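You operate a simulated robot arm through the tools that you are given. There is no shell and no other tool. Be economical: measure what you need, move in short steps, check, and stop when the job is done.

Carry out the task below with a simulated two-armed robot. There is one attempt and no reset: what you move stays moved.

TASK
Take the block from the top of the long bench and put it on the top of the counter bench. Stack the lot block labelled "Lot 65" from the top of the long bench on top of the lot block marked "Lot 92". Take the pine stamp on the top of the slat bench and put it away on the top of the counter bench. Take the label block on the top of the slat bench and put it away on the top of the low table. Put one of the square pegs from the top of the slat bench on the work top of the filter rack. Put the printed block with the smallest size on its label from the top of the slat bench on the low shelf of the store rack. Take the green rag and put it on the high shelf of the store rack. Any order will do.

The check looks at the end state, three seconds after you hand in, the way a careful person would. Anything else that was tipped, shoved, dropped, spilled or broken makes it a failure.

THE ROBOT
Two 7-joint arms with two-finger grippers on one trunk, on a base that drives. Base frame: it is fixed to the floor where the robot stands at the start and does not move with it; the origin is under the middle of the robot, x ahead of it, y to its left, z up. Readings come in cm, rad, newtons and seconds.
The left shoulder is at the start at [5, 19.1, 111.7], the right one opposite. With the tool pointing down near the work surface each hand reaches from about 10 to 72 cm from the robot's upright axis, wherever it stands, measured 20 degrees to its own side. Places, roughly: block (6x4x4 cm) [50, 0, 80]; green rag (13x6x3 cm) [190, 440, 150]; high shelf of the store rack (133x20 cm) [192, 464, 104]; label block [-75, 450, 75]; lot block [100, -25, 75]; low shelf of the store rack [190, 460, 60]; pine stamp (4x2x6 cm) [-100, 450, 70]; printed block [0, 475, 75]; square peg (6x2x2 cm) [-80, 430, 70]; top of the counter bench [250, 160, 80]; top of the low table [30, 210, 60]; work top of the filter rack [220, 270, 80]. Payload 2.69 kg a hand.
The TCP of each hand is the grasp point between the finger pads, 2 cm short of the fingertips. In the tool frame z runs along the fingers and y along their closing line. The gripper opens to 10 cm. The gripper's body begins 6.3 cm behind the TCP.
Orientation is that of the tool frame in the base frame, as a unit quaternion [x, y, z, w]. With the fingers straight down and closing along the base's y, the tool's x points along the base's -x, its y along +y and its z along -z.

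THE INTERFACE
- The arms move only by the tool step_arm. It takes "left_increments", "right_increments" or both (then of equal length, played together; a hand with none holds still); each is a list of rows, each a list of 7 numbers: the gripper command, from -1 (shut) to 1 (fully open), values between in proportion, then the shift along the tool's x, y, z in units of 20 mm (1.0 is 20 mm), then the turn, a rotation vector about the tool's x, y, z in units of 8 degrees (1.0 is 8 degrees). In form: [[claw, x, y, z, ax, ay, az], ...]. A call has 1 to 10 rows; each row shifts and turns the commanded pose from where the row before left it, along the tool's axes as they then stand. A call with a number of a shift or a turn outside -1 to 1 is refused whole. Each row takes 0.2 s and may step no farther than 5 cm and 0.15 rad from the row before; otherwise, or with a gripper value out of range, the whole call is refused. A pose out of reach is approached as far as the arm can. The call stops where the force on the tool passes 40 N (or 10 N more than at its start, if that is more) or the arm is blocked; 0.2 s more then pass. Each finger travels about 15.3 cm/s and halts on what it meets, pressing with about 43 N; the grip force reading is that of the motor and also rises with nothing between the fingers. The clock runs only during rows and for 0.2 s after the last one: add rows that do not move to give the fingers time. It gives the time, the measured TCP pose, the force on the tool (base axes), the opening and the grip force at its end, in the units of the frame above (readings bear some noise), with the torque about the TCP (base axes, N m) and any sound that the robot's microphone picked up.
- Cameras (640 x 400 px; columns grow to the right, rows downward): "scene" is now at [12.04, -2.48, 127.68]; the picture's right is [-0.23, -0.97, 0.00], its down [-0.67, 0.15, -0.73] and it looks along [0.71, -0.16, -0.68] (base axes); focal length 296 px, centre (320, 200). "left" rides on the left gripper at [7, 1.9, -9.9] in its tool frame; the picture's right is [-0.26, 0.97, 0.00], its down [-0.75, -0.20, -0.63] and it looks along [-0.61, -0.16, 0.78] (tool axes); focal length 230 px, centre (320, 200). "right" rides on the right gripper at [7, -1.9, -9.9] in its tool frame; the picture's right is [0.26, 0.97, 0.00], its down [-0.75, 0.20, -0.63] and it looks along [-0.61, 0.16, 0.78] (tool axes); focal length 230 px, centre (320, 200). There is no depth. A picture from a camera that has moved, and an enlarged one, comes with that camera's place and axes in the base frame and with its lens. The place of the scene camera against the robot may be out by one fixed shift of up to 1.2 cm in any direction.
- snapshot(camera): a new picture of that camera. It takes no simulated time.
- move_column(by): slides the trunk up (or, below 0, down) by that many cm; the arms and the scene camera ride with it, the base frame stays. It gives what a move gives, with no picture.
- drive_base(legs): drives the robot by 1 to 6 legs, each [ahead, left, turn to the left] in cm, cm and rad, along the robot's own axes; the way and the turn of a leg run together, so that a leg with both is an arc; at most 150 cm and 3.142 rad a leg. The arms and the cameras ride along, it lands a little off, and it stops where it bumps. It gives what a move gives.
- turn_head(pan, tilt): turns the head with the scene camera to pan (to the left, within 1.396 rad either way) and tilt (down, from -0.506 to 1.204), counted from straight ahead of the robot. It gives what a move gives.
- zoom(camera, box): a new picture of the part [left, top, right, bottom] of that camera's present view, enlarged. It takes no simulated time.
- finish_job(): hands the job in; it is judged then, once.

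Go step by step. Nothing tells you exact positions but the pictures and the camera data: compare them with the known pose of the tool, close in by small moves and look again before you grip or let go. The budget is 207 turns and 190 pictures, counting those below and the enlarged ones. Unless the task says otherwise, let go and move clear before handing in, and close with one line.

The tools are called after ">>>" as a command line: name --argument value ..., lists and objects as JSON in quotes. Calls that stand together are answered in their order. step_arm: Moves the arms, as the interface text tells. Its arguments: {"type":"object","properties":{"left_increments":{"type":"array"},"right_increments":{"type":"array"}},"required":[]} The other tools are called the same way: move_column (by) slides the trunk up or down; drive_base (legs) drives the base; turn_head (pan, tilt) turns the head that bears the scene camera; snapshot (camera) takes a picture; zoom (camera, box) takes an enlarged picture of a part of a camera's view; finish_job () hands the job in.

At the start:

```text
time: 0.0
left_tool_pos: [41.96, 14.89, 103.19]
left_tool_rot: [-0.001, 1.0, 0.0, 0.001]
left_ft_force: [0.3, 0.0, 0.4]
left_wrist_torque: [0.02, 0.0, -0.02]
left_grip_width: 10.01
left_grasp_force: 0.0
right_tool_pos: [37.86, -23.39, 103.19]
right_tool_rot: [0.0, 1.0, 0.0, 0.001]
right_ft_force: [-0.2, 0.6, -0.1]
right_wrist_torque: [0.0, 0.03, 0.01]
right_grip_width: 9.99
right_grasp_force: 0.0
trunk travel left (down, up): [-17.5, 14.8]
robot x, y, heading: [-0.26, 0.35, 0.002]
head pan, tilt: [-0.227, 0.752]
```

scene: 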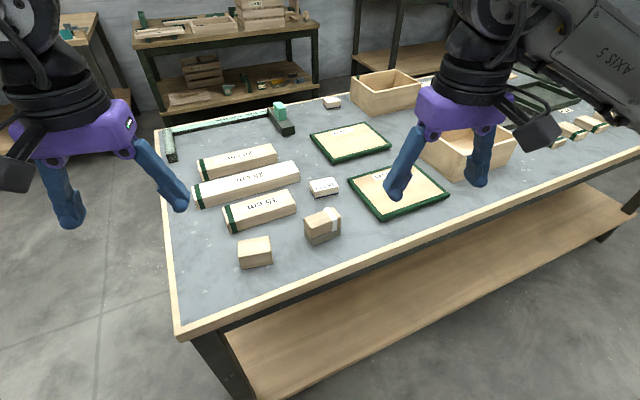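
right: 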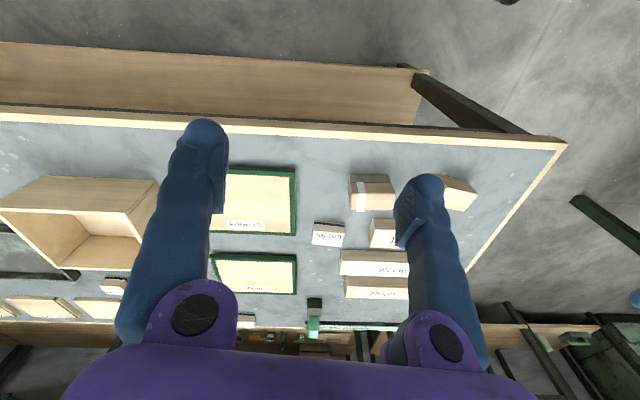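
left: 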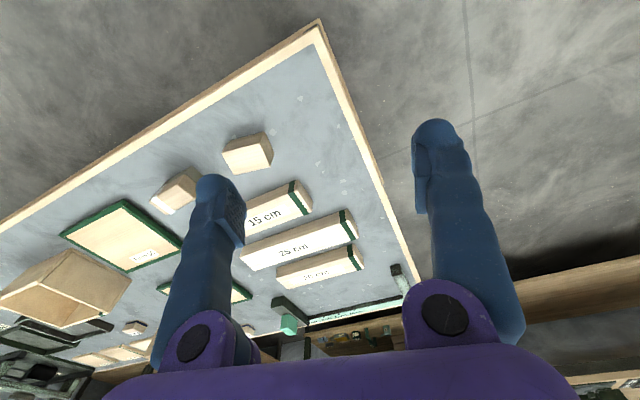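

I see the long bench with several blocks, trays and boxes. I'll zoom in to identify the plain block and the lot blocks.

>>> zoom --camera "scene" --box '[180, 130, 380, 280]'

>>> zoom --camera "scene" --box '[300, 60, 640, 220]'

```text
2.67 times, centred on (280, 205) of scene
camera zoom: at [12.04, -2.48, 127.68], right [-0.23, -0.97, 0.0], down [-0.67, 0.15, -0.73], along [0.71, -0.16, -0.68], focal length 788 px, centre (427, 187)
```

zoom: 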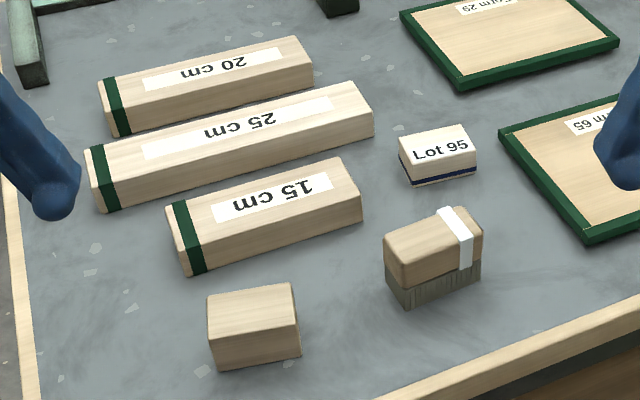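

```text
1.88 times, centred on (470, 140) of scene
camera zoom: at [12.04, -2.48, 127.68], right [-0.23, -0.97, 0.0], down [-0.67, 0.15, -0.73], along [0.71, -0.16, -0.68], focal length 556 px, centre (38, 313)
```

zoom: 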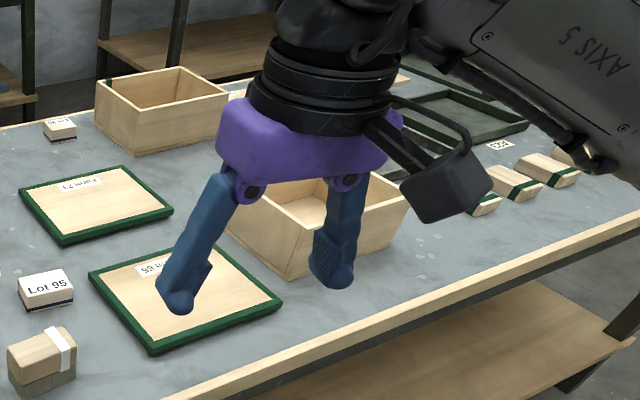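

The plain block is near [52, 2.5]. The near lot block reads "Lot 95", so I still need Lot 65 and Lot 92; I'll zoom on the far one and look right.

>>> zoom --camera "scene" --box '[310, 85, 360, 116]'

>>> turn_head --pan -0.9 --tilt 0.5

>>> snapshot --camera "scene"

```text
12.80 times, centred on (335, 100) of scene
camera zoom: at [12.04, -2.48, 127.68], right [-0.23, -0.97, 0.0], down [-0.67, 0.15, -0.73], along [0.71, -0.16, -0.68], focal length 3784 px, centre (128, 1474)
```

zoom: 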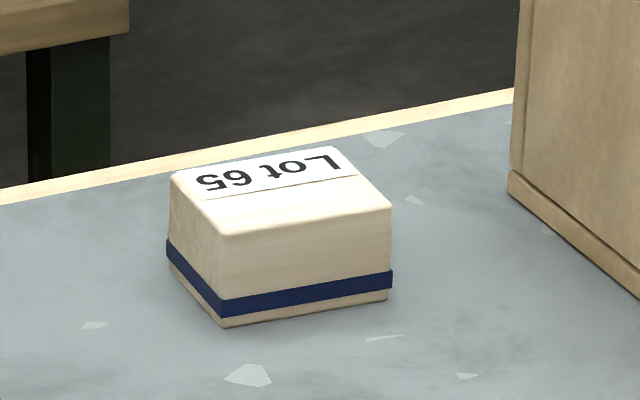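

```text
time: 1.1
left_tool_pos: [41.99, 14.9, 103.3]
left_tool_rot: [0.0, 1.0, 0.0, 0.001]
left_ft_force: [0.2, 0.3, 0.0]
left_wrist_torque: [-0.01, 0.02, -0.02]
left_grip_width: 10.01
left_grasp_force: 0.1
right_tool_pos: [37.78, -23.5, 103.2]
right_tool_rot: [0.0, 1.0, 0.0, 0.0]
right_ft_force: [-0.2, -0.4, -0.8]
right_wrist_torque: [0.0, -0.03, -0.01]
right_grip_width: 10.02
right_grasp_force: 0.0
trunk travel left (down, up): [-17.5, 14.8]
robot x, y, heading: [-0.53, 0.08, -0.001]
head pan, tilt: [-0.901, 0.499]
```

```text
183 pictures are left
camera scene: at [9.63, -7.74, 129.89], right [-0.78, -0.62, 0.0], down [-0.3, 0.38, -0.88], along [0.55, -0.69, -0.48], focal length 296 px, centre (320, 200)
```

scene: 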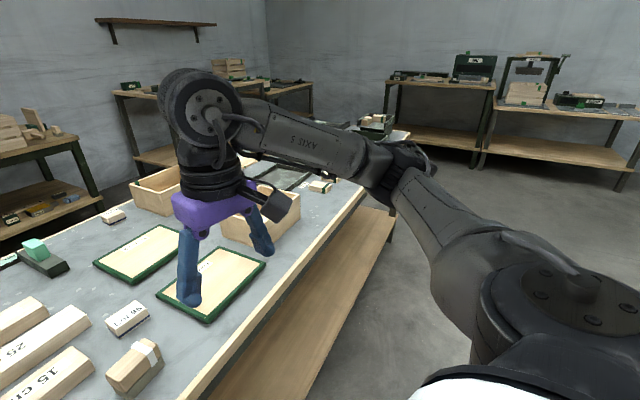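

Lot 65 is the far block near [100, -25]. Now I look for Lot 92 further along the bench.

>>> zoom --camera "scene" --box '[240, 110, 440, 235]'

>>> zoom --camera "right" --box '[0, 180, 160, 330]'

```text
3.20 times, centred on (340, 172) of scene
camera zoom: at [9.63, -7.74, 129.89], right [-0.78, -0.62, 0.0], down [-0.3, 0.38, -0.88], along [0.55, -0.69, -0.48], focal length 946 px, centre (256, 288)
```

zoom: 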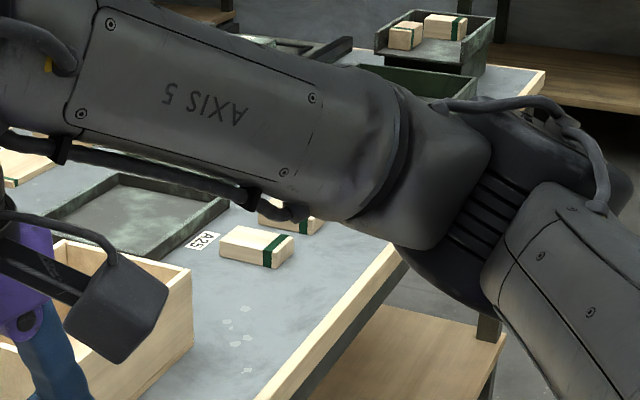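

```text
2.67 times, centred on (80, 255) of right
camera zoom: at [30.84, -25.35, 113.16], right [-0.26, 0.97, 0.0], down [0.75, 0.2, 0.63], along [0.61, 0.16, -0.78], focal length 614 px, centre (960, 53)
```

zoom: 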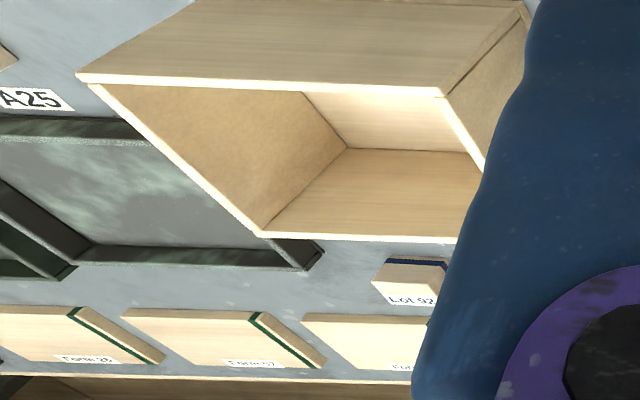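

Lot 92 is near [104, -66], both lots on the far side of the bench. First I bring the left hand over the plain block.

>>> step_arm --left_increments '[[1, -0.46, -0.93, 0.3, 0, 0, 0], [1, -0.46, -0.93, 0.3, 0, 0, 0], [1, -0.46, -0.93, 0.3, 0, 0, 0], [1, -0.46, -0.93, 0.3, 0, 0, 0], [1, -0.46, -0.93, 0.3, 0, 0, 0], [1, -0.46, -0.93, 0.3, 0, 0, 0], [1, -0.46, -0.93, 0.3, 0, 0, 0], [1, 0, 0, 0, 0, 0, 0]]'

>>> snapshot --camera "left"

>>> turn_head --pan 0 --tilt 0.85

>>> snapshot --camera "scene"

```text
time: 2.9
left_tool_pos: [48.4, 1.86, 98.91]
left_tool_rot: [-0.002, 1.0, -0.001, 0.0]
left_ft_force: [0.4, 0.8, 0.2]
left_wrist_torque: [-0.03, -0.03, -0.02]
left_grip_width: 9.99
left_grasp_force: 0.0
right_tool_pos: [37.78, -23.38, 103.27]
right_tool_rot: [0.001, 1.0, 0.0, 0.001]
right_ft_force: [0.9, 0.2, -0.5]
right_wrist_torque: [0.02, 0.0, 0.01]
right_grip_width: 9.99
right_grasp_force: 0.1
trunk travel left (down, up): [-17.5, 14.8]
robot x, y, heading: [0.05, 0.03, 0.001]
head pan, tilt: [-0.901, 0.499]
```

```text
180 pictures are left
camera left: at [41.45, 3.87, 108.76], right [0.26, 0.97, 0.0], down [0.75, -0.2, 0.63], along [0.61, -0.16, -0.78], focal length 230 px, centre (320, 200)
```

left: 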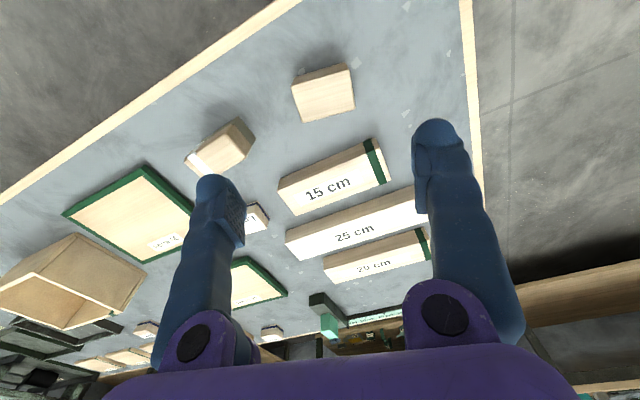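

```text
time: 4.0
left_tool_pos: [48.34, 1.78, 98.78]
left_tool_rot: [-0.001, 1.0, -0.001, 0.001]
left_ft_force: [-0.7, 0.2, -0.3]
left_wrist_torque: [-0.02, 0.04, -0.02]
left_grip_width: 9.99
left_grasp_force: 0.0
right_tool_pos: [37.88, -23.53, 103.15]
right_tool_rot: [-0.001, 1.0, 0.0, 0.0]
right_ft_force: [-0.1, -0.3, 0.1]
right_wrist_torque: [-0.01, 0.0, 0.03]
right_grip_width: 9.98
right_grasp_force: 0.1
trunk travel left (down, up): [-17.5, 14.8]
robot x, y, heading: [0.09, 0.08, -0.001]
head pan, tilt: [0.0, 0.85]
```

```text
179 pictures are left
camera scene: at [11.79, -0.62, 126.9], right [0.0, -1.0, 0.0], down [-0.75, 0.0, -0.66], along [0.66, 0.0, -0.75], focal length 296 px, centre (320, 200)
```

scene: 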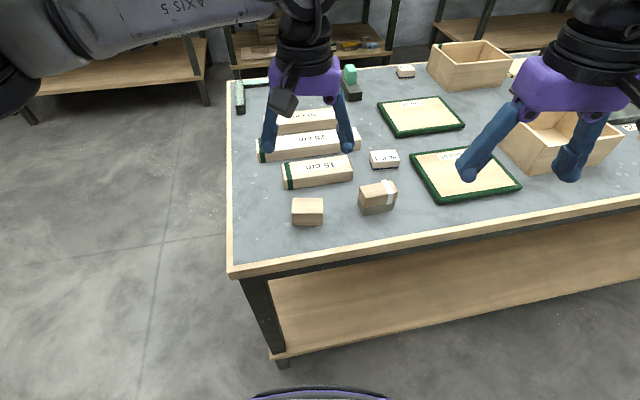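

The block's top centre is about [48, 2.5, 82]. I zoom to see its orientation.

>>> zoom --camera "left" --box '[270, 50, 390, 130]'

```text
5.00 times, centred on (330, 90) of left
camera zoom: at [41.45, 3.87, 108.76], right [0.26, 0.97, 0.0], down [0.75, -0.2, 0.63], along [0.61, -0.16, -0.78], focal length 1150 px, centre (270, 750)
```

zoom: 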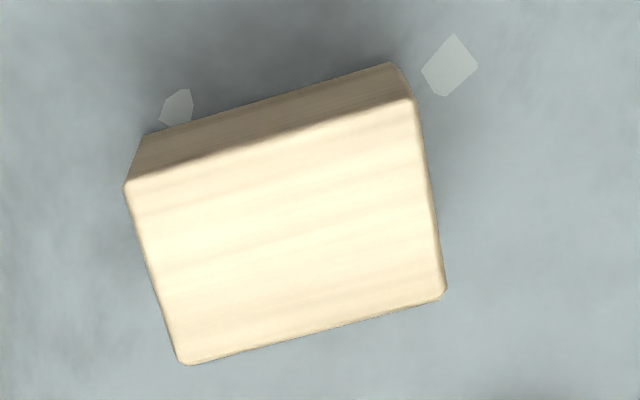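

The block is aligned with the axes, centred at [48.6, 2.45], 4 cm tall on a bench top at z≈78. I lower straight onto it and grip across y.

>>> step_arm --left_increments '[[1, -0.1, 0.3, 0.9, 0, 0, 0], [1, 0, 0, 1, 0, 0, 0], [1, 0, 0, 1, 0, 0, 0], [1, 0, 0, 1, 0, 0, 0], [1, 0, 0, 1, 0, 0, 0], [1, 0, 0, 1, 0, 0, 0], [1, 0, 0, 1, 0, 0, 0], [1, 0, 0, 1, 0, 0, 0], [1, 0, 0, 1, 0, 0, 0], [1, 0, 0, 0.1, 0, 0, 0]]'

>>> snapshot --camera "left"

```text
time: 6.3
left_tool_pos: [48.77, 2.42, 81.49]
left_tool_rot: [0.0, 1.0, -0.001, 0.004]
left_ft_force: [-13.0, 4.1, 19.3]
left_wrist_torque: [1.08, 0.26, 0.52]
left_grip_width: 10.03
left_grasp_force: 0.1
right_tool_pos: [37.64, -23.35, 103.35]
right_tool_rot: [0.0, 1.0, 0.0, 0.001]
right_ft_force: [-0.1, 0.8, -0.3]
right_wrist_torque: [0.02, 0.02, -0.03]
right_grip_width: 10.01
right_grasp_force: 0.1
trunk travel left (down, up): [-17.5, 14.8]
robot x, y, heading: [0.25, -0.06, 0.001]
head pan, tilt: [0.0, 0.85]
stopped in row 10 (left hand): the force on the tool passed its limit at 44 N (the readings are from after the stop); the commanded pose is now the measured one
```

```text
177 pictures are left
camera left: at [41.63, 4.44, 91.45], right [0.26, 0.97, 0.0], down [0.75, -0.2, 0.64], along [0.61, -0.16, -0.77], focal length 230 px, centre (320, 200)
```

left: 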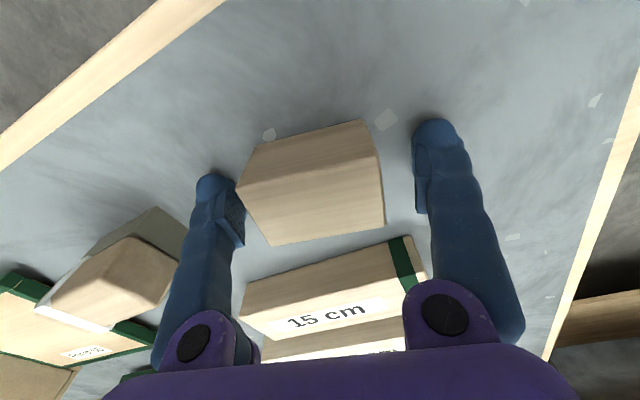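

The fingertips touched the bench at TCP z=81.5, so the bench top is at z≈79.5. I raise slightly and close.

>>> step_arm --left_increments '[[1, 0.15, 0, -0.3, 0, 0, 0], [0.3, 0, 0, 0, 0, 0, 0], [-0.2, 0, 0, 0, 0, 0, 0], [-1, 0, 0, 0, 0, 0, 0], [-1, 0, 0, 0, 0, 0, 0], [-1, 0, 0, 0, 0, 0, 0]]'

>>> step_arm --left_increments '[[-1, 0, 0, -1, 0, 0, 0], [-1, 0, 0, -1, 0, 0, 0], [-1, 0, 0, -1, 0, 0, 0], [-1, 0, 0, -1, 0, 0, 0], [-1, 0, 0, -1, 0, 0, 0], [-1, 0, 0, -1, 0, 0, 0], [-1, 0, 0, -1, 0, 0, 0], [-1, 0, 0, -1, 0, 0, 0], [-1, 0, 0, -1, 0, 0, 0], [-1, 0, 0, -1, 0, 0, 0]]'

>>> snapshot --camera "left"

>>> turn_head --pan 0.7 --tilt 0.3

>>> snapshot --camera "scene"

```text
time: 7.7
left_tool_pos: [48.55, 2.45, 82.08]
left_tool_rot: [-0.001, 1.0, -0.002, 0.004]
left_ft_force: [3.5, 0.9, 7.0]
left_wrist_torque: [0.3, -0.05, -0.1]
left_grip_width: 5.87
left_grasp_force: 43.0
right_tool_pos: [37.8, -23.46, 103.28]
right_tool_rot: [0.0, 1.0, 0.0, 0.0]
right_ft_force: [-0.1, -0.3, 0.3]
right_wrist_torque: [0.01, -0.02, -0.02]
right_grip_width: 9.99
right_grasp_force: 0.0
trunk travel left (down, up): [-17.5, 14.8]
robot x, y, heading: [-0.02, -0.02, -0.002]
head pan, tilt: [0.0, 0.85]
```

```text
time: 9.9
left_tool_pos: [48.57, 2.44, 102.09]
left_tool_rot: [-0.001, 1.0, -0.001, 0.004]
left_ft_force: [-0.4, -1.1, 0.2]
left_wrist_torque: [0.02, 0.0, 0.03]
left_grip_width: 5.88
left_grasp_force: 42.8
right_tool_pos: [37.77, -23.36, 103.11]
right_tool_rot: [-0.001, 1.0, 0.0, 0.0]
right_ft_force: [0.1, 0.0, 1.5]
right_wrist_torque: [-0.02, -0.01, 0.02]
right_grip_width: 9.99
right_grasp_force: 0.1
trunk travel left (down, up): [-17.5, 14.8]
robot x, y, heading: [-0.08, -0.05, 0.001]
head pan, tilt: [0.0, 0.85]
```

```text
176 pictures are left
camera left: at [41.51, 4.45, 111.94], right [0.26, 0.97, 0.0], down [0.75, -0.2, 0.63], along [0.61, -0.16, -0.77], focal length 230 px, centre (320, 200)
```

left: 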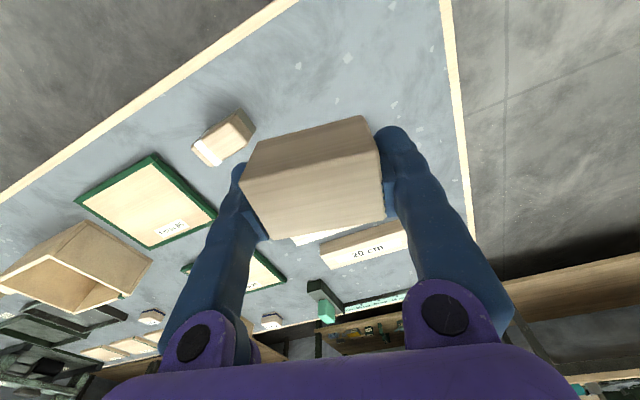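

```text
time: 10.9
left_tool_pos: [48.51, 2.37, 102.05]
left_tool_rot: [-0.002, 1.0, -0.001, 0.002]
left_ft_force: [-0.1, 0.3, -0.5]
left_wrist_torque: [0.01, 0.01, -0.01]
left_grip_width: 5.86
left_grasp_force: 43.2
right_tool_pos: [37.87, -23.3, 103.18]
right_tool_rot: [0.0, 1.0, 0.001, 0.0]
right_ft_force: [-0.5, 0.3, -0.8]
right_wrist_torque: [-0.02, -0.04, 0.0]
right_grip_width: 10.0
right_grasp_force: 0.0
trunk travel left (down, up): [-17.5, 14.8]
robot x, y, heading: [-0.49, 0.58, -0.004]
head pan, tilt: [0.7, 0.3]
```

```text
175 pictures are left
camera scene: at [11.1, 5.42, 131.72], right [0.64, -0.77, 0.0], down [-0.23, -0.19, -0.96], along [0.73, 0.61, -0.3], focal length 296 px, centre (320, 200)
```

scene: 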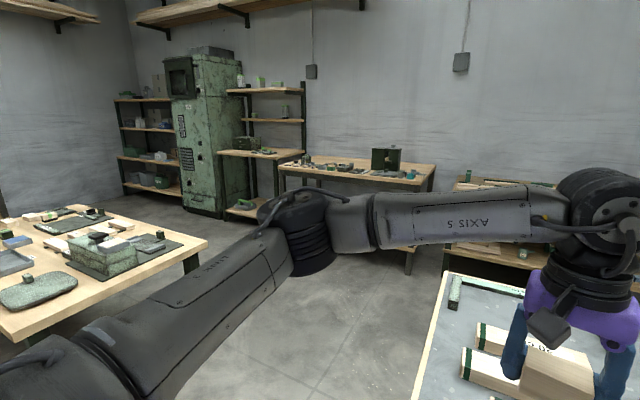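

Block held. I drive left through the corridor between the long bench and the low table, then ahead toward the counter bench.

>>> drive_base --legs '[[0, 80, 0], [145, 0, 0]]'

>>> turn_head --pan 0.5 --tilt 0.4

>>> snapshot --camera "scene"

```text
time: 25.1
left_tool_pos: [191.75, 86.05, 102.01]
left_tool_rot: [-0.01, 1.0, -0.001, 0.003]
left_ft_force: [0.6, -0.3, -1.7]
left_wrist_torque: [-0.01, -0.02, -0.04]
left_grip_width: 5.89
left_grasp_force: 43.0
right_tool_pos: [181.37, 60.07, 103.19]
right_tool_rot: [-0.01, 1.0, 0.001, 0.0]
right_ft_force: [-0.6, -0.1, 0.1]
right_wrist_torque: [-0.03, -0.01, -0.01]
right_grip_width: 9.98
right_grasp_force: 0.0
trunk travel left (down, up): [-17.5, 14.8]
robot x, y, heading: [142.92, 82.87, 0.018]
head pan, tilt: [0.7, 0.3]
```

```text
time: 25.9
left_tool_pos: [191.51, 86.04, 102.08]
left_tool_rot: [-0.01, 1.0, -0.001, 0.003]
left_ft_force: [0.3, 1.1, -0.1]
left_wrist_torque: [0.0, 0.03, 0.0]
left_grip_width: 5.87
left_grasp_force: 43.0
right_tool_pos: [181.29, 59.96, 103.13]
right_tool_rot: [-0.01, 1.0, 0.0, -0.001]
right_ft_force: [0.4, 0.8, 0.1]
right_wrist_torque: [0.02, -0.01, 0.0]
right_grip_width: 10.01
right_grasp_force: 0.1
trunk travel left (down, up): [-17.5, 14.8]
robot x, y, heading: [143.33, 82.97, 0.017]
head pan, tilt: [0.499, 0.4]
```

```text
174 pictures are left
camera scene: at [155.06, 86.78, 130.81], right [0.5, -0.87, 0.0], down [-0.34, -0.19, -0.92], along [0.8, 0.46, -0.39], focal length 296 px, centre (320, 200)
```

scene: 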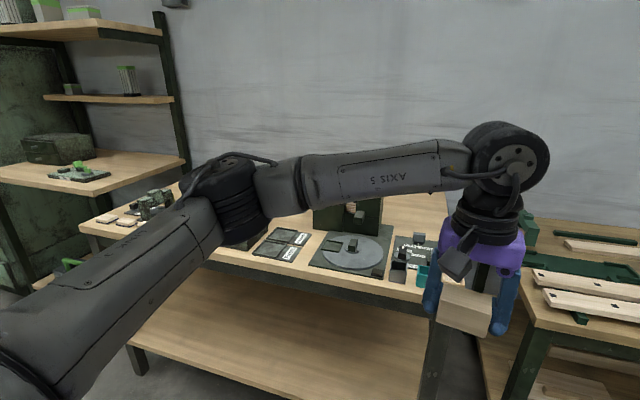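

The counter bench's front edge is around x≈212. I slide left in front of it and look.

>>> drive_base --legs '[[0, 70, -0.017]]'

>>> turn_head --pan 0.0 --tilt 0.5

>>> snapshot --camera "scene"

```text
time: 32.6
left_tool_pos: [190.88, 157.52, 102.05]
left_tool_rot: [-0.001, 1.0, -0.001, 0.003]
left_ft_force: [-0.4, 0.0, 0.1]
left_wrist_torque: [0.04, 0.02, -0.01]
left_grip_width: 5.88
left_grasp_force: 42.6
right_tool_pos: [180.1, 131.82, 103.26]
right_tool_rot: [-0.001, 1.0, 0.0, 0.0]
right_ft_force: [0.4, -0.3, -0.2]
right_wrist_torque: [0.01, -0.01, -0.01]
right_grip_width: 10.0
right_grasp_force: 0.0
trunk travel left (down, up): [-17.5, 14.8]
robot x, y, heading: [142.44, 155.03, -0.002]
head pan, tilt: [0.499, 0.4]
```

```text
time: 33.6
left_tool_pos: [190.83, 157.47, 102.16]
left_tool_rot: [-0.001, 1.0, -0.001, 0.004]
left_ft_force: [-0.2, -0.3, -0.5]
left_wrist_torque: [-0.02, -0.02, 0.02]
left_grip_width: 5.85
left_grasp_force: 43.0
right_tool_pos: [180.15, 131.8, 103.31]
right_tool_rot: [0.0, 1.0, 0.0, 0.0]
right_ft_force: [0.1, -0.1, 0.3]
right_wrist_torque: [0.05, -0.02, 0.01]
right_grip_width: 9.99
right_grasp_force: 0.0
trunk travel left (down, up): [-17.5, 14.8]
robot x, y, heading: [142.1, 155.36, -0.002]
head pan, tilt: [0.0, 0.499]
```

```text
173 pictures are left
camera scene: at [155.39, 154.53, 129.89], right [0.0, -1.0, 0.0], down [-0.48, 0.0, -0.88], along [0.88, 0.0, -0.48], focal length 296 px, centre (320, 200)
```

scene: 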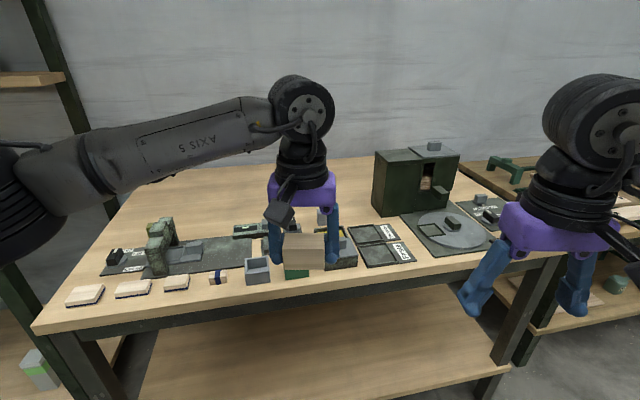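

The bench is yawed about 0.19 rad and has free areas mid-back and along its front. I turn to face it squarely, move in a bit and look from the hand cameras.

>>> drive_base --legs '[[0, 0, 0.19], [18, 0, 0]]'

>>> snapshot --camera "scene"

>>> snapshot --camera "right"

```text
time: 35.8
left_tool_pos: [206.73, 169.69, 102.06]
left_tool_rot: [-0.093, 0.996, -0.001, 0.003]
left_ft_force: [0.2, -0.4, -0.6]
left_wrist_torque: [0.04, 0.02, 0.01]
left_grip_width: 5.89
left_grasp_force: 43.2
right_tool_pos: [200.86, 142.27, 103.25]
right_tool_rot: [-0.092, 0.996, 0.0, 0.0]
right_ft_force: [1.2, -0.2, 0.2]
right_wrist_torque: [0.0, 0.0, -0.02]
right_grip_width: 10.01
right_grasp_force: 0.0
trunk travel left (down, up): [-17.5, 14.8]
robot x, y, heading: [159.53, 158.19, 0.185]
head pan, tilt: [0.0, 0.499]
```

```text
172 pictures are left
camera scene: at [172.27, 160.13, 129.88], right [0.18, -0.98, 0.0], down [-0.47, -0.09, -0.88], along [0.86, 0.16, -0.48], focal length 296 px, centre (320, 200)
```

scene: 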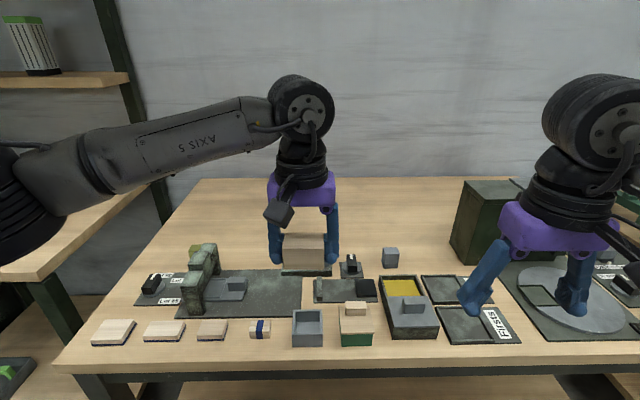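

```text
171 pictures are left
camera right: at [194.36, 139.09, 113.14], right [-0.43, 0.9, 0.0], down [0.7, 0.33, 0.63], along [0.57, 0.27, -0.78], focal length 230 px, centre (320, 200)
```

right: 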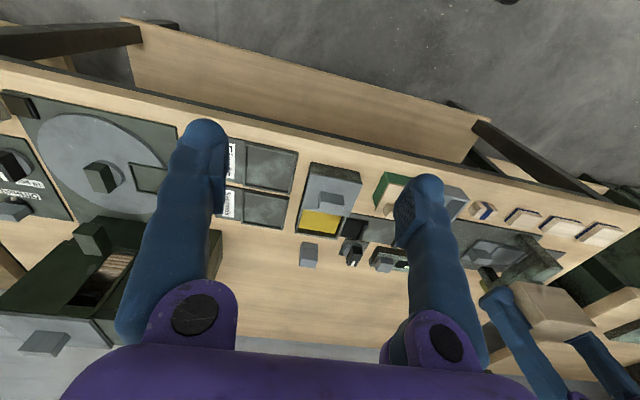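

There is a wide clear area at the back of the counter, but it is deep. I look down to see how close my base is to the bench.

>>> turn_head --pan 0.0 --tilt 1.2

>>> snapshot --camera "scene"

```text
time: 36.8
left_tool_pos: [206.57, 169.5, 102.08]
left_tool_rot: [-0.093, 0.996, 0.0, 0.003]
left_ft_force: [-0.4, 0.2, -0.3]
left_wrist_torque: [-0.05, 0.03, 0.02]
left_grip_width: 5.89
left_grasp_force: 43.2
right_tool_pos: [200.96, 142.35, 103.11]
right_tool_rot: [-0.092, 0.996, 0.0, 0.0]
right_ft_force: [0.9, -0.2, 0.2]
right_wrist_torque: [0.04, -0.01, 0.01]
right_grip_width: 10.01
right_grasp_force: 0.1
trunk travel left (down, up): [-17.5, 14.8]
robot x, y, heading: [159.37, 158.51, 0.184]
head pan, tilt: [0.0, 1.201]
```

```text
170 pictures are left
camera scene: at [168.75, 159.47, 124.53], right [0.18, -0.98, 0.0], down [-0.92, -0.17, -0.36], along [0.36, 0.07, -0.93], focal length 296 px, centre (320, 200)
```

scene: 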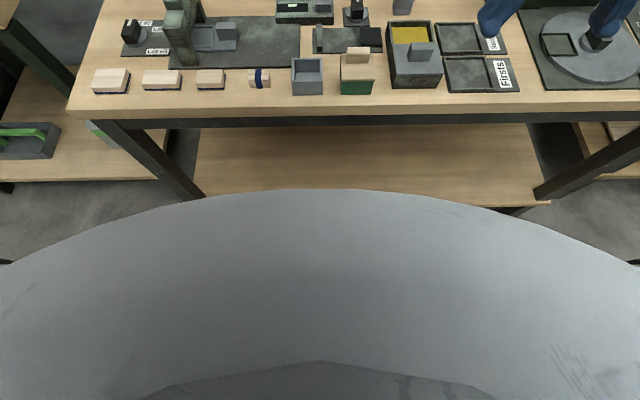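

Advancing 6 cm keeps the same clearance as at the start. Then I'll carry the block to the free wood just behind the grey plate on the left half of the counter.

>>> drive_base --legs '[[6, 0, 0]]'

>>> step_arm --left_increments '[[-1, 0, 0, -1, 0, 0, 0], [-1, 0, 0, -1, 0, 0, 0], [-1, -0.9, 0.8, 0, 0, 0, 0], [-1, -0.9, 0.8, 0, 0, 0, 0], [-1, -0.9, 0.8, 0, 0, 0, 0], [-1, -0.9, 0.8, 0, 0, 0, 0], [-1, -0.9, 0.8, 0, 0, 0, 0], [-1, -0.9, 0.8, 0, 0, 0, 0], [-1, -0.9, 0.8, 0, 0, 0, 0], [-1, -0.9, 0.8, 0, 0, 0, 0]]'

>>> turn_head --pan 0.3 --tilt 0.7

>>> snapshot --camera "scene"

>>> snapshot --camera "left"

```text
time: 37.8
left_tool_pos: [212.67, 170.63, 102.16]
left_tool_rot: [-0.093, 0.996, -0.001, 0.003]
left_ft_force: [0.2, -0.3, -0.2]
left_wrist_torque: [0.02, 0.03, 0.01]
left_grip_width: 5.89
left_grasp_force: 43.3
right_tool_pos: [206.92, 143.43, 103.22]
right_tool_rot: [-0.092, 0.996, 0.0, 0.0]
right_ft_force: [-0.2, 0.2, -0.2]
right_wrist_torque: [0.0, 0.0, -0.01]
right_grip_width: 10.02
right_grasp_force: 0.0
trunk travel left (down, up): [-17.5, 14.8]
robot x, y, heading: [165.07, 159.5, 0.187]
head pan, tilt: [0.0, 1.201]
```

```text
time: 40.0
left_tool_pos: [224.38, 185.89, 106.08]
left_tool_rot: [-0.092, 0.996, 0.0, 0.004]
left_ft_force: [-0.2, 0.2, -1.1]
left_wrist_torque: [0.03, -0.02, 0.03]
left_grip_width: 5.85
left_grasp_force: 43.1
right_tool_pos: [206.81, 143.45, 103.22]
right_tool_rot: [-0.092, 0.996, 0.0, -0.001]
right_ft_force: [-0.8, -0.2, 0.1]
right_wrist_torque: [-0.02, 0.02, 0.0]
right_grip_width: 10.0
right_grasp_force: 0.0
trunk travel left (down, up): [-17.5, 14.8]
robot x, y, heading: [165.46, 159.56, 0.184]
head pan, tilt: [0.0, 1.201]
```

```text
time: 40.9
left_tool_pos: [224.3, 185.85, 106.09]
left_tool_rot: [-0.094, 0.996, -0.001, 0.004]
left_ft_force: [-0.9, -0.3, -0.3]
left_wrist_torque: [0.0, -0.02, 0.0]
left_grip_width: 5.85
left_grasp_force: 42.6
right_tool_pos: [206.91, 143.4, 103.35]
right_tool_rot: [-0.092, 0.996, 0.001, 0.0]
right_ft_force: [0.2, -0.3, -0.3]
right_wrist_torque: [0.0, 0.03, -0.04]
right_grip_width: 9.99
right_grasp_force: 0.0
trunk travel left (down, up): [-17.5, 14.8]
robot x, y, heading: [165.1, 159.5, 0.182]
head pan, tilt: [0.3, 0.7]
```

```text
169 pictures are left
camera scene: at [176.75, 163.53, 128.11], right [0.47, -0.88, 0.0], down [-0.57, -0.3, -0.76], along [0.68, 0.36, -0.64], focal length 296 px, centre (320, 200)
```

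scene: 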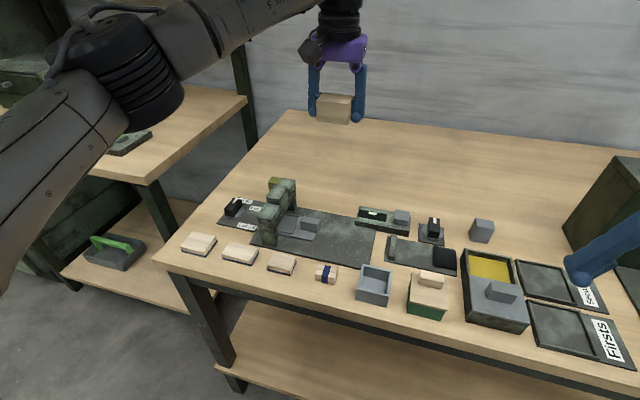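

```text
168 pictures are left
camera left: at [217.13, 186.63, 115.87], right [0.07, 1.0, 0.0], down [0.77, -0.06, 0.64], along [0.63, -0.05, -0.77], focal length 230 px, centre (320, 200)
```

left: 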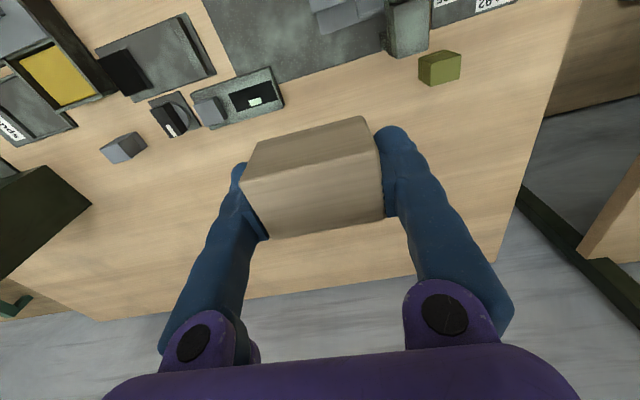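

The area right behind the plate is clear. I shift 4 cm ahead and 2 cm left and lower part way.

>>> step_arm --left_increments '[[-1, -1, 0.5, 0, 0, 0, 0], [-1, -1, 0.5, 0, 0, 0, 0], [-1, 0, 0, 1, 0, 0, 0], [-1, 0, 0, 1, 0, 0, 0], [-1, 0, 0, 1, 0, 0, 0], [-1, 0, 0, 1, 0, 0, 0], [-1, 0, 0, 1, 0, 0, 0], [-1, 0, 0, 1, 0, 0, 0], [-1, 0, 0, 1, 0, 0, 0], [-1, 0, 0, 0.5, 0, 0, 0]]'

>>> snapshot --camera "left"

>>> snapshot --camera "scene"

```text
time: 43.1
left_tool_pos: [227.96, 188.47, 91.14]
left_tool_rot: [-0.093, 0.996, -0.002, 0.003]
left_ft_force: [0.0, -0.3, -0.1]
left_wrist_torque: [0.0, 0.0, 0.05]
left_grip_width: 5.89
left_grasp_force: 42.9
right_tool_pos: [206.89, 143.42, 103.27]
right_tool_rot: [-0.092, 0.996, 0.0, 0.0]
right_ft_force: [0.6, 0.4, -0.8]
right_wrist_torque: [0.03, 0.01, 0.01]
right_grip_width: 10.01
right_grasp_force: 0.0
trunk travel left (down, up): [-17.5, 14.8]
robot x, y, heading: [165.51, 159.39, 0.182]
head pan, tilt: [0.3, 0.7]
```

```text
167 pictures are left
camera left: at [220.67, 189.3, 101.05], right [0.07, 1.0, 0.0], down [0.77, -0.06, 0.64], along [0.63, -0.05, -0.77], focal length 230 px, centre (320, 200)
```

left: 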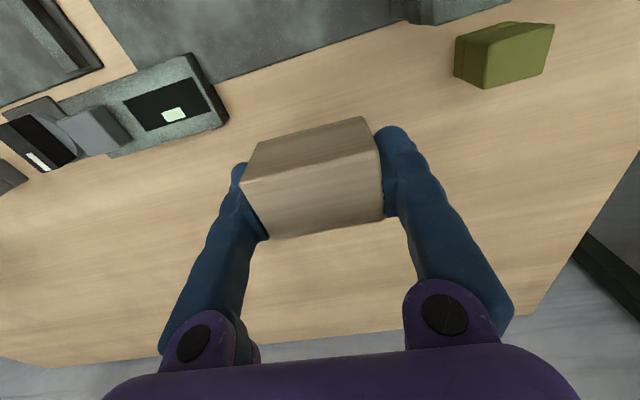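

```text
166 pictures are left
camera scene: at [176.75, 163.54, 128.12], right [0.47, -0.88, 0.0], down [-0.57, -0.3, -0.76], along [0.68, 0.36, -0.64], focal length 296 px, centre (320, 200)
```

scene: 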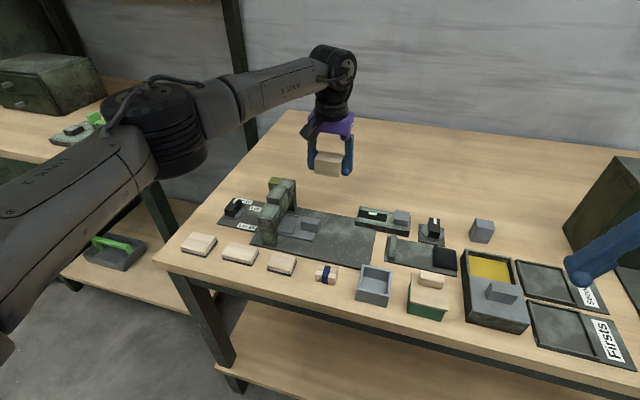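

The spot is clear. I lower gently until contact.

>>> step_arm --left_increments '[[-1, 0, 0, 0.6, 0, 0, 0], [-1, 0, 0, 0.6, 0, 0, 0], [-1, 0, 0, 0.5, 0, 0, 0], [-1, 0, 0, 0.3, 0, 0, 0], [-1, 0, 0, 0.3, 0, 0, 0], [-1, 0, 0, 0.3, 0, 0, 0], [-1, 0, 0, 0.3, 0, 0, 0], [-1, 0, 0, 0.3, 0, 0, 0], [-1, 0, 0, 0.3, 0, 0, 0], [-1, 0, 0, 0.3, 0, 0, 0]]'

>>> snapshot --camera "left"

```text
time: 45.3
left_tool_pos: [227.92, 188.73, 83.66]
left_tool_rot: [-0.094, 0.996, -0.001, 0.004]
left_ft_force: [-0.1, 0.9, 0.0]
left_wrist_torque: [-0.02, -0.01, 0.01]
left_grip_width: 5.87
left_grasp_force: 43.0
right_tool_pos: [206.85, 143.44, 103.22]
right_tool_rot: [-0.092, 0.996, 0.0, 0.0]
right_ft_force: [-0.3, 0.5, 1.1]
right_wrist_torque: [0.01, 0.02, 0.02]
right_grip_width: 9.97
right_grasp_force: 0.0
trunk travel left (down, up): [-17.5, 14.8]
robot x, y, heading: [165.16, 159.63, 0.186]
head pan, tilt: [0.3, 0.7]
```

```text
165 pictures are left
camera left: at [220.71, 189.41, 93.45], right [0.07, 1.0, 0.0], down [0.77, -0.06, 0.64], along [0.63, -0.05, -0.77], focal length 230 px, centre (320, 200)
```

left: 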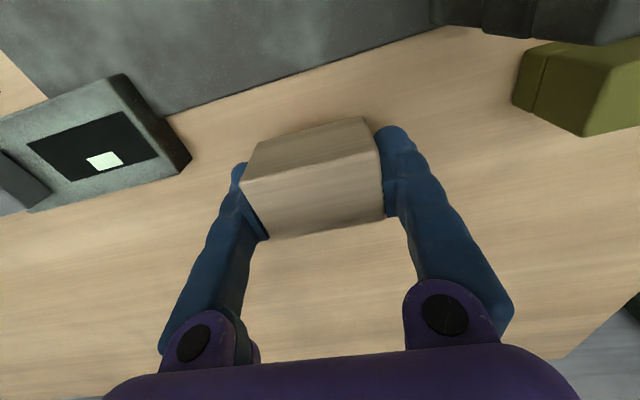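

>>> step_arm --left_increments '[[-1, 0, 0, 0.2, 0, 0, 0], [-1, 0, 0, 0.2, 0, 0, 0], [-1, 0, 0, 0.2, 0, 0, 0], [-1, 0, 0, 0.2, 0, 0, 0], [-1, 0, 0, 0.2, 0, 0, 0], [-1, 0, 0, 0.2, 0, 0, 0], [-1, 0, 0, 0.2, 0, 0, 0], [-1, 0, 0, 0.2, 0, 0, 0], [-1, 0, 0, 0.2, 0, 0, 0], [-1, 0, 0, 0.2, 0, 0, 0]]'

>>> snapshot --camera "left"

```text
time: 46.9
left_tool_pos: [228.26, 188.78, 82.0]
left_tool_rot: [-0.094, 0.996, -0.001, 0.01]
left_ft_force: [-5.3, -1.6, 19.6]
left_wrist_torque: [0.57, 0.51, 0.29]
left_grip_width: 5.88
left_grasp_force: 42.9
right_tool_pos: [206.73, 143.42, 103.29]
right_tool_rot: [-0.092, 0.996, 0.0, 0.001]
right_ft_force: [0.8, -0.2, -0.1]
right_wrist_torque: [-0.03, 0.02, -0.01]
right_grip_width: 10.01
right_grasp_force: 0.1
trunk travel left (down, up): [-17.5, 14.8]
robot x, y, heading: [165.13, 159.45, 0.185]
head pan, tilt: [0.3, 0.7]
stopped in row 7 (left hand): the force on the tool passed its limit at 43 N (the readings are from after the stop); the commanded pose is now the measured one
```

```text
164 pictures are left
camera left: at [220.92, 189.41, 91.75], right [0.07, 1.0, 0.0], down [0.76, -0.06, 0.64], along [0.64, -0.05, -0.77], focal length 230 px, centre (320, 200)
```

left: 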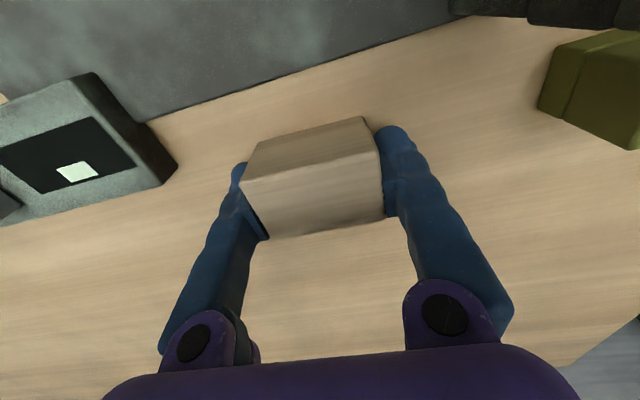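

Contact made; the block rests on the counter. I release and retreat upward.

>>> step_arm --left_increments '[[0.1, 0, 0, 0, 0, 0, 0], [0.5, 0, 0, 0, 0, 0, 0], [0.7, 0, 0, 0, 0, 0, 0], [0.7, 0, 0, -0.5, 0, 0, 0], [0.7, 0, 0, -1, 0, 0, 0], [0.7, 0, 0, -1, 0, 0, 0], [0.7, 0, 0, -1, 0, 0, 0], [0.7, 0, 0, -1, 0, 0, 0], [0.7, 0, 0, -1, 0, 0, 0], [0.7, 0, 0, -1, 0, 0, 0]]'

>>> step_arm --left_increments '[[1, 0, 0, -1, 0, 0, 0], [1, 0, 0, -1, 0, 0, 0], [1, 0, 0, -1, 0, 0, 0], [1, 0, 0, -1, 0, 0, 0], [1, 0, 0, -1, 0, 0, 0], [1, 1, -0.6, 0, 0, 0, 0], [1, 1, -0.6, 0, 0, 0, 0], [1, 1, -0.6, 0, 0, 0, 0], [1, 1, -0.6, 0, 0, 0, 0], [1, 1, -0.6, 0, 0, 0, 0]]'

>>> snapshot --camera "scene"

```text
time: 49.1
left_tool_pos: [228.0, 188.65, 94.76]
left_tool_rot: [-0.093, 0.996, -0.001, 0.007]
left_ft_force: [0.5, 0.5, 0.0]
left_wrist_torque: [0.0, -0.03, -0.01]
left_grip_width: 8.5
left_grasp_force: 0.0
right_tool_pos: [206.83, 143.51, 103.27]
right_tool_rot: [-0.092, 0.996, 0.0, 0.0]
right_ft_force: [0.3, -0.4, 0.5]
right_wrist_torque: [-0.02, 0.01, -0.01]
right_grip_width: 10.0
right_grasp_force: 0.1
trunk travel left (down, up): [-17.5, 14.8]
robot x, y, heading: [165.05, 159.71, 0.192]
head pan, tilt: [0.3, 0.7]
```

```text
time: 51.3
left_tool_pos: [219.25, 180.96, 104.49]
left_tool_rot: [-0.094, 0.995, -0.002, 0.007]
left_ft_force: [-0.1, 0.3, 0.2]
left_wrist_torque: [0.02, 0.02, 0.01]
left_grip_width: 10.0
left_grasp_force: 0.0
right_tool_pos: [206.75, 143.47, 103.3]
right_tool_rot: [-0.092, 0.996, 0.0, 0.0]
right_ft_force: [0.0, -0.9, -0.1]
right_wrist_torque: [0.02, 0.0, 0.01]
right_grip_width: 10.02
right_grasp_force: 0.2
trunk travel left (down, up): [-17.5, 14.8]
robot x, y, heading: [165.36, 159.39, 0.189]
head pan, tilt: [0.3, 0.7]
```

```text
163 pictures are left
camera scene: at [176.72, 163.53, 128.12], right [0.47, -0.88, 0.0], down [-0.57, -0.3, -0.77], along [0.68, 0.36, -0.64], focal length 296 px, centre (320, 200)
```

scene: 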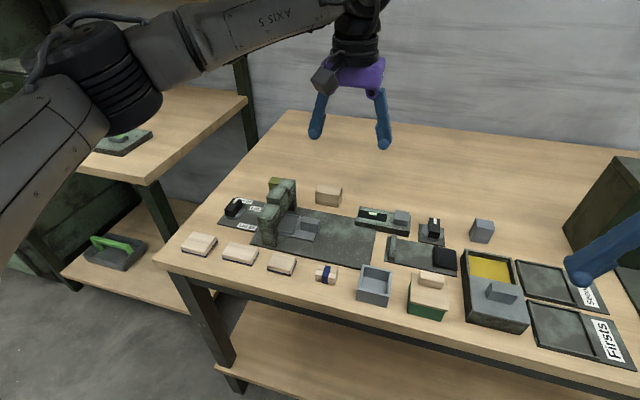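

The block is in place. Next I back off, turn toward −y and look into the aisle on the far side of the long bench.

>>> drive_base --legs '[[-25, 0, 0], [0, 0, -1.757], [45, 17, 0]]'

>>> turn_head --pan 0.0 --tilt 0.5

>>> snapshot --camera "scene"

```text
time: 59.9
left_tool_pos: [167.04, 52.17, 104.37]
left_tool_rot: [0.713, 0.701, -0.006, 0.003]
left_ft_force: [0.0, 0.3, -0.1]
left_wrist_torque: [0.02, 0.03, -0.03]
left_grip_width: 10.01
left_grasp_force: 0.1
right_tool_pos: [132.73, 71.85, 103.23]
right_tool_rot: [0.714, 0.7, 0.0, 0.0]
right_ft_force: [0.2, 0.6, -0.1]
right_wrist_torque: [0.02, -0.04, 0.01]
right_grip_width: 10.02
right_grasp_force: 0.0
trunk travel left (down, up): [-17.5, 14.8]
robot x, y, heading: [156.58, 109.47, -1.592]
head pan, tilt: [0.3, 0.7]
```

```text
time: 60.7
left_tool_pos: [166.99, 52.31, 104.49]
left_tool_rot: [0.713, 0.701, -0.006, 0.004]
left_ft_force: [0.2, 0.7, 0.6]
left_wrist_torque: [0.01, 0.01, -0.02]
left_grip_width: 9.99
left_grasp_force: 0.1
right_tool_pos: [132.67, 71.98, 103.19]
right_tool_rot: [0.714, 0.7, 0.0, 0.0]
right_ft_force: [0.6, -0.5, 0.3]
right_wrist_torque: [-0.01, 0.0, 0.03]
right_grip_width: 10.01
right_grasp_force: 0.1
trunk travel left (down, up): [-17.5, 14.8]
robot x, y, heading: [156.76, 109.47, -1.59]
head pan, tilt: [0.0, 0.499]
```

```text
162 pictures are left
camera scene: at [156.49, 95.72, 129.89], right [-1.0, 0.02, 0.0], down [0.01, 0.48, -0.88], along [-0.02, -0.88, -0.48], focal length 296 px, centre (320, 200)
```

scene: 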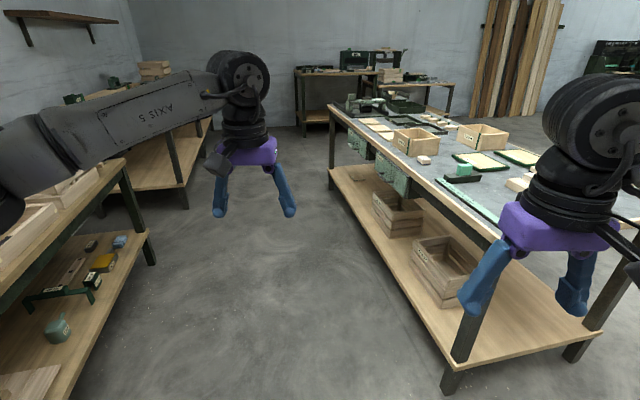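

The aisle is wide (bench far edge about x≈102–120, yawed ~0.2 rad). I zoom to locate both lot blocks from here.

>>> zoom --camera "scene" --box '[330, 80, 530, 205]'

```text
3.20 times, centred on (430, 142) of scene
camera zoom: at [156.49, 95.72, 129.89], right [-1.0, 0.02, 0.0], down [0.01, 0.48, -0.88], along [-0.02, -0.88, -0.48], focal length 946 px, centre (-32, 384)
```

zoom: 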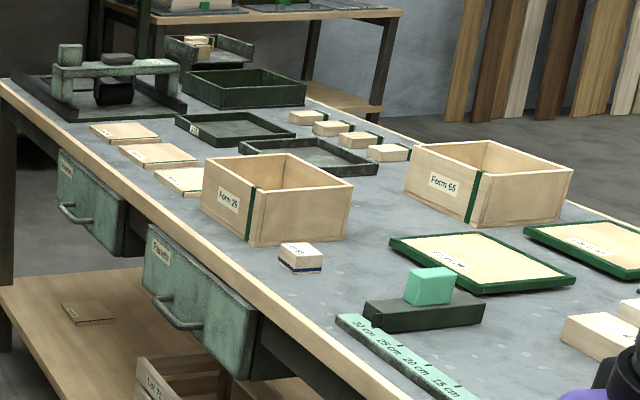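

Lot 65 is at about [107, −30] and Lot 92 is behind the "Form 25" box. I drive down the aisle and turn to face the bench squarely.

>>> drive_base --legs '[[135, 3, 0], [0, 0, -1.36]]'

>>> turn_head --pan 0.0 --tilt 0.7

>>> snapshot --camera "scene"

```text
time: 70.6
left_tool_pos: [104.38, -46.8, 104.48]
left_tool_rot: [0.994, 0.109, -0.008, -0.001]
left_ft_force: [-1.0, -0.4, -0.1]
left_wrist_torque: [0.02, -0.04, -0.02]
left_grip_width: 9.99
left_grasp_force: 0.0
right_tool_pos: [115.69, -8.94, 103.19]
right_tool_rot: [0.994, 0.108, 0.001, 0.001]
right_ft_force: [0.3, 0.1, -0.1]
right_wrist_torque: [-0.03, 0.02, -0.01]
right_grip_width: 10.02
right_grasp_force: 0.0
trunk travel left (down, up): [-17.5, 14.8]
robot x, y, heading: [157.81, -23.8, -2.925]
head pan, tilt: [0.0, 0.499]
```

```text
time: 71.4
left_tool_pos: [104.44, -46.83, 104.32]
left_tool_rot: [0.994, 0.11, -0.007, -0.001]
left_ft_force: [-0.7, 0.3, 0.0]
left_wrist_torque: [-0.03, -0.03, 0.02]
left_grip_width: 10.0
left_grasp_force: 0.0
right_tool_pos: [115.65, -8.74, 103.27]
right_tool_rot: [0.994, 0.108, 0.0, 0.0]
right_ft_force: [-0.1, 0.3, -0.7]
right_wrist_torque: [0.0, 0.0, -0.01]
right_grip_width: 10.0
right_grasp_force: 0.1
trunk travel left (down, up): [-17.5, 14.8]
robot x, y, heading: [157.89, -23.62, -2.92]
head pan, tilt: [0.0, 0.7]
```

```text
160 pictures are left
camera scene: at [145.39, -26.86, 128.12], right [-0.21, 0.98, 0.0], down [0.63, 0.14, -0.77], along [-0.75, -0.16, -0.64], focal length 296 px, centre (320, 200)
```

scene: 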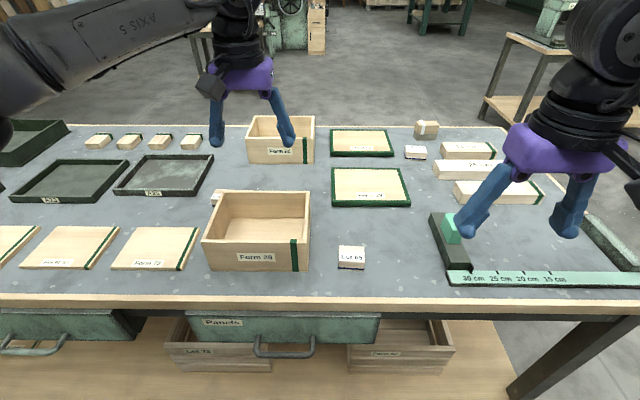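

Lot 65 is at about [107.3, −28.4], and Lot 92 is partly hidden at about [95.6, −64] beside the Form box. I bring the left hand over Lot 65.

>>> step_arm --left_increments '[[1, 0.35, -0.87, 0, 0, 0, 0], [1, 0.35, -0.87, 0, 0, 0, 0], [1, 0.35, -0.87, 0, 0, 0, 0], [1, 0.35, -0.87, 0, 0, 0, 0], [1, 0.35, -0.87, 0, 0, 0, 0], [1, 0.35, -0.87, 0, 0, 0, 0], [1, 0.35, -0.87, 0.5, 0, 0, 0], [1, 0.35, -0.87, 0.5, 0, 0, 0], [1, 0.35, -0.87, 0.5, 0, 0, 0], [1, 0.35, -0.87, 0.5, 0, 0, 0]]'

>>> snapshot --camera "left"

>>> snapshot --camera "scene"

```text
time: 73.6
left_tool_pos: [107.22, -28.17, 100.47]
left_tool_rot: [0.994, 0.109, -0.007, 0.0]
left_ft_force: [1.0, -0.8, 0.7]
left_wrist_torque: [0.03, 0.04, 0.0]
left_grip_width: 10.01
left_grasp_force: 0.1
right_tool_pos: [115.71, -8.88, 103.25]
right_tool_rot: [0.994, 0.108, 0.0, 0.0]
right_ft_force: [-0.7, 0.3, 0.9]
right_wrist_torque: [0.0, -0.01, -0.02]
right_grip_width: 9.98
right_grasp_force: 0.1
trunk travel left (down, up): [-17.5, 14.8]
robot x, y, heading: [157.63, -23.8, -2.927]
head pan, tilt: [0.0, 0.7]
```

```text
159 pictures are left
camera left: at [114.64, -28.38, 110.21], right [-0.04, -1.0, 0.0], down [-0.77, 0.03, 0.64], along [-0.64, 0.03, -0.77], focal length 230 px, centre (320, 200)
```

left: 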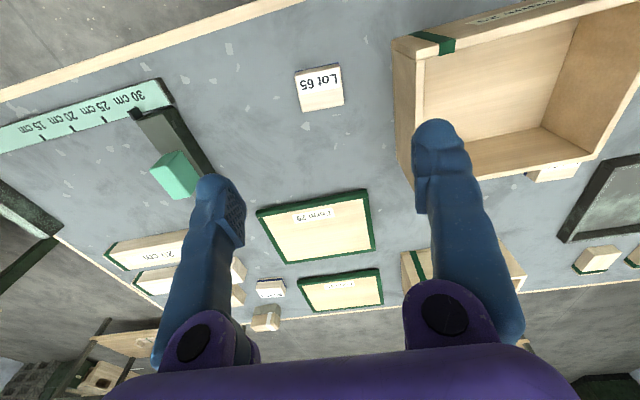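

```text
158 pictures are left
camera scene: at [145.38, -26.82, 128.12], right [-0.21, 0.98, 0.0], down [0.63, 0.14, -0.76], along [-0.75, -0.16, -0.64], focal length 296 px, centre (320, 200)
```

scene: 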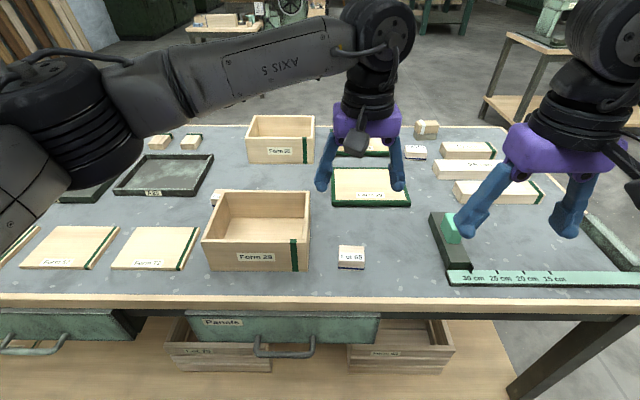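

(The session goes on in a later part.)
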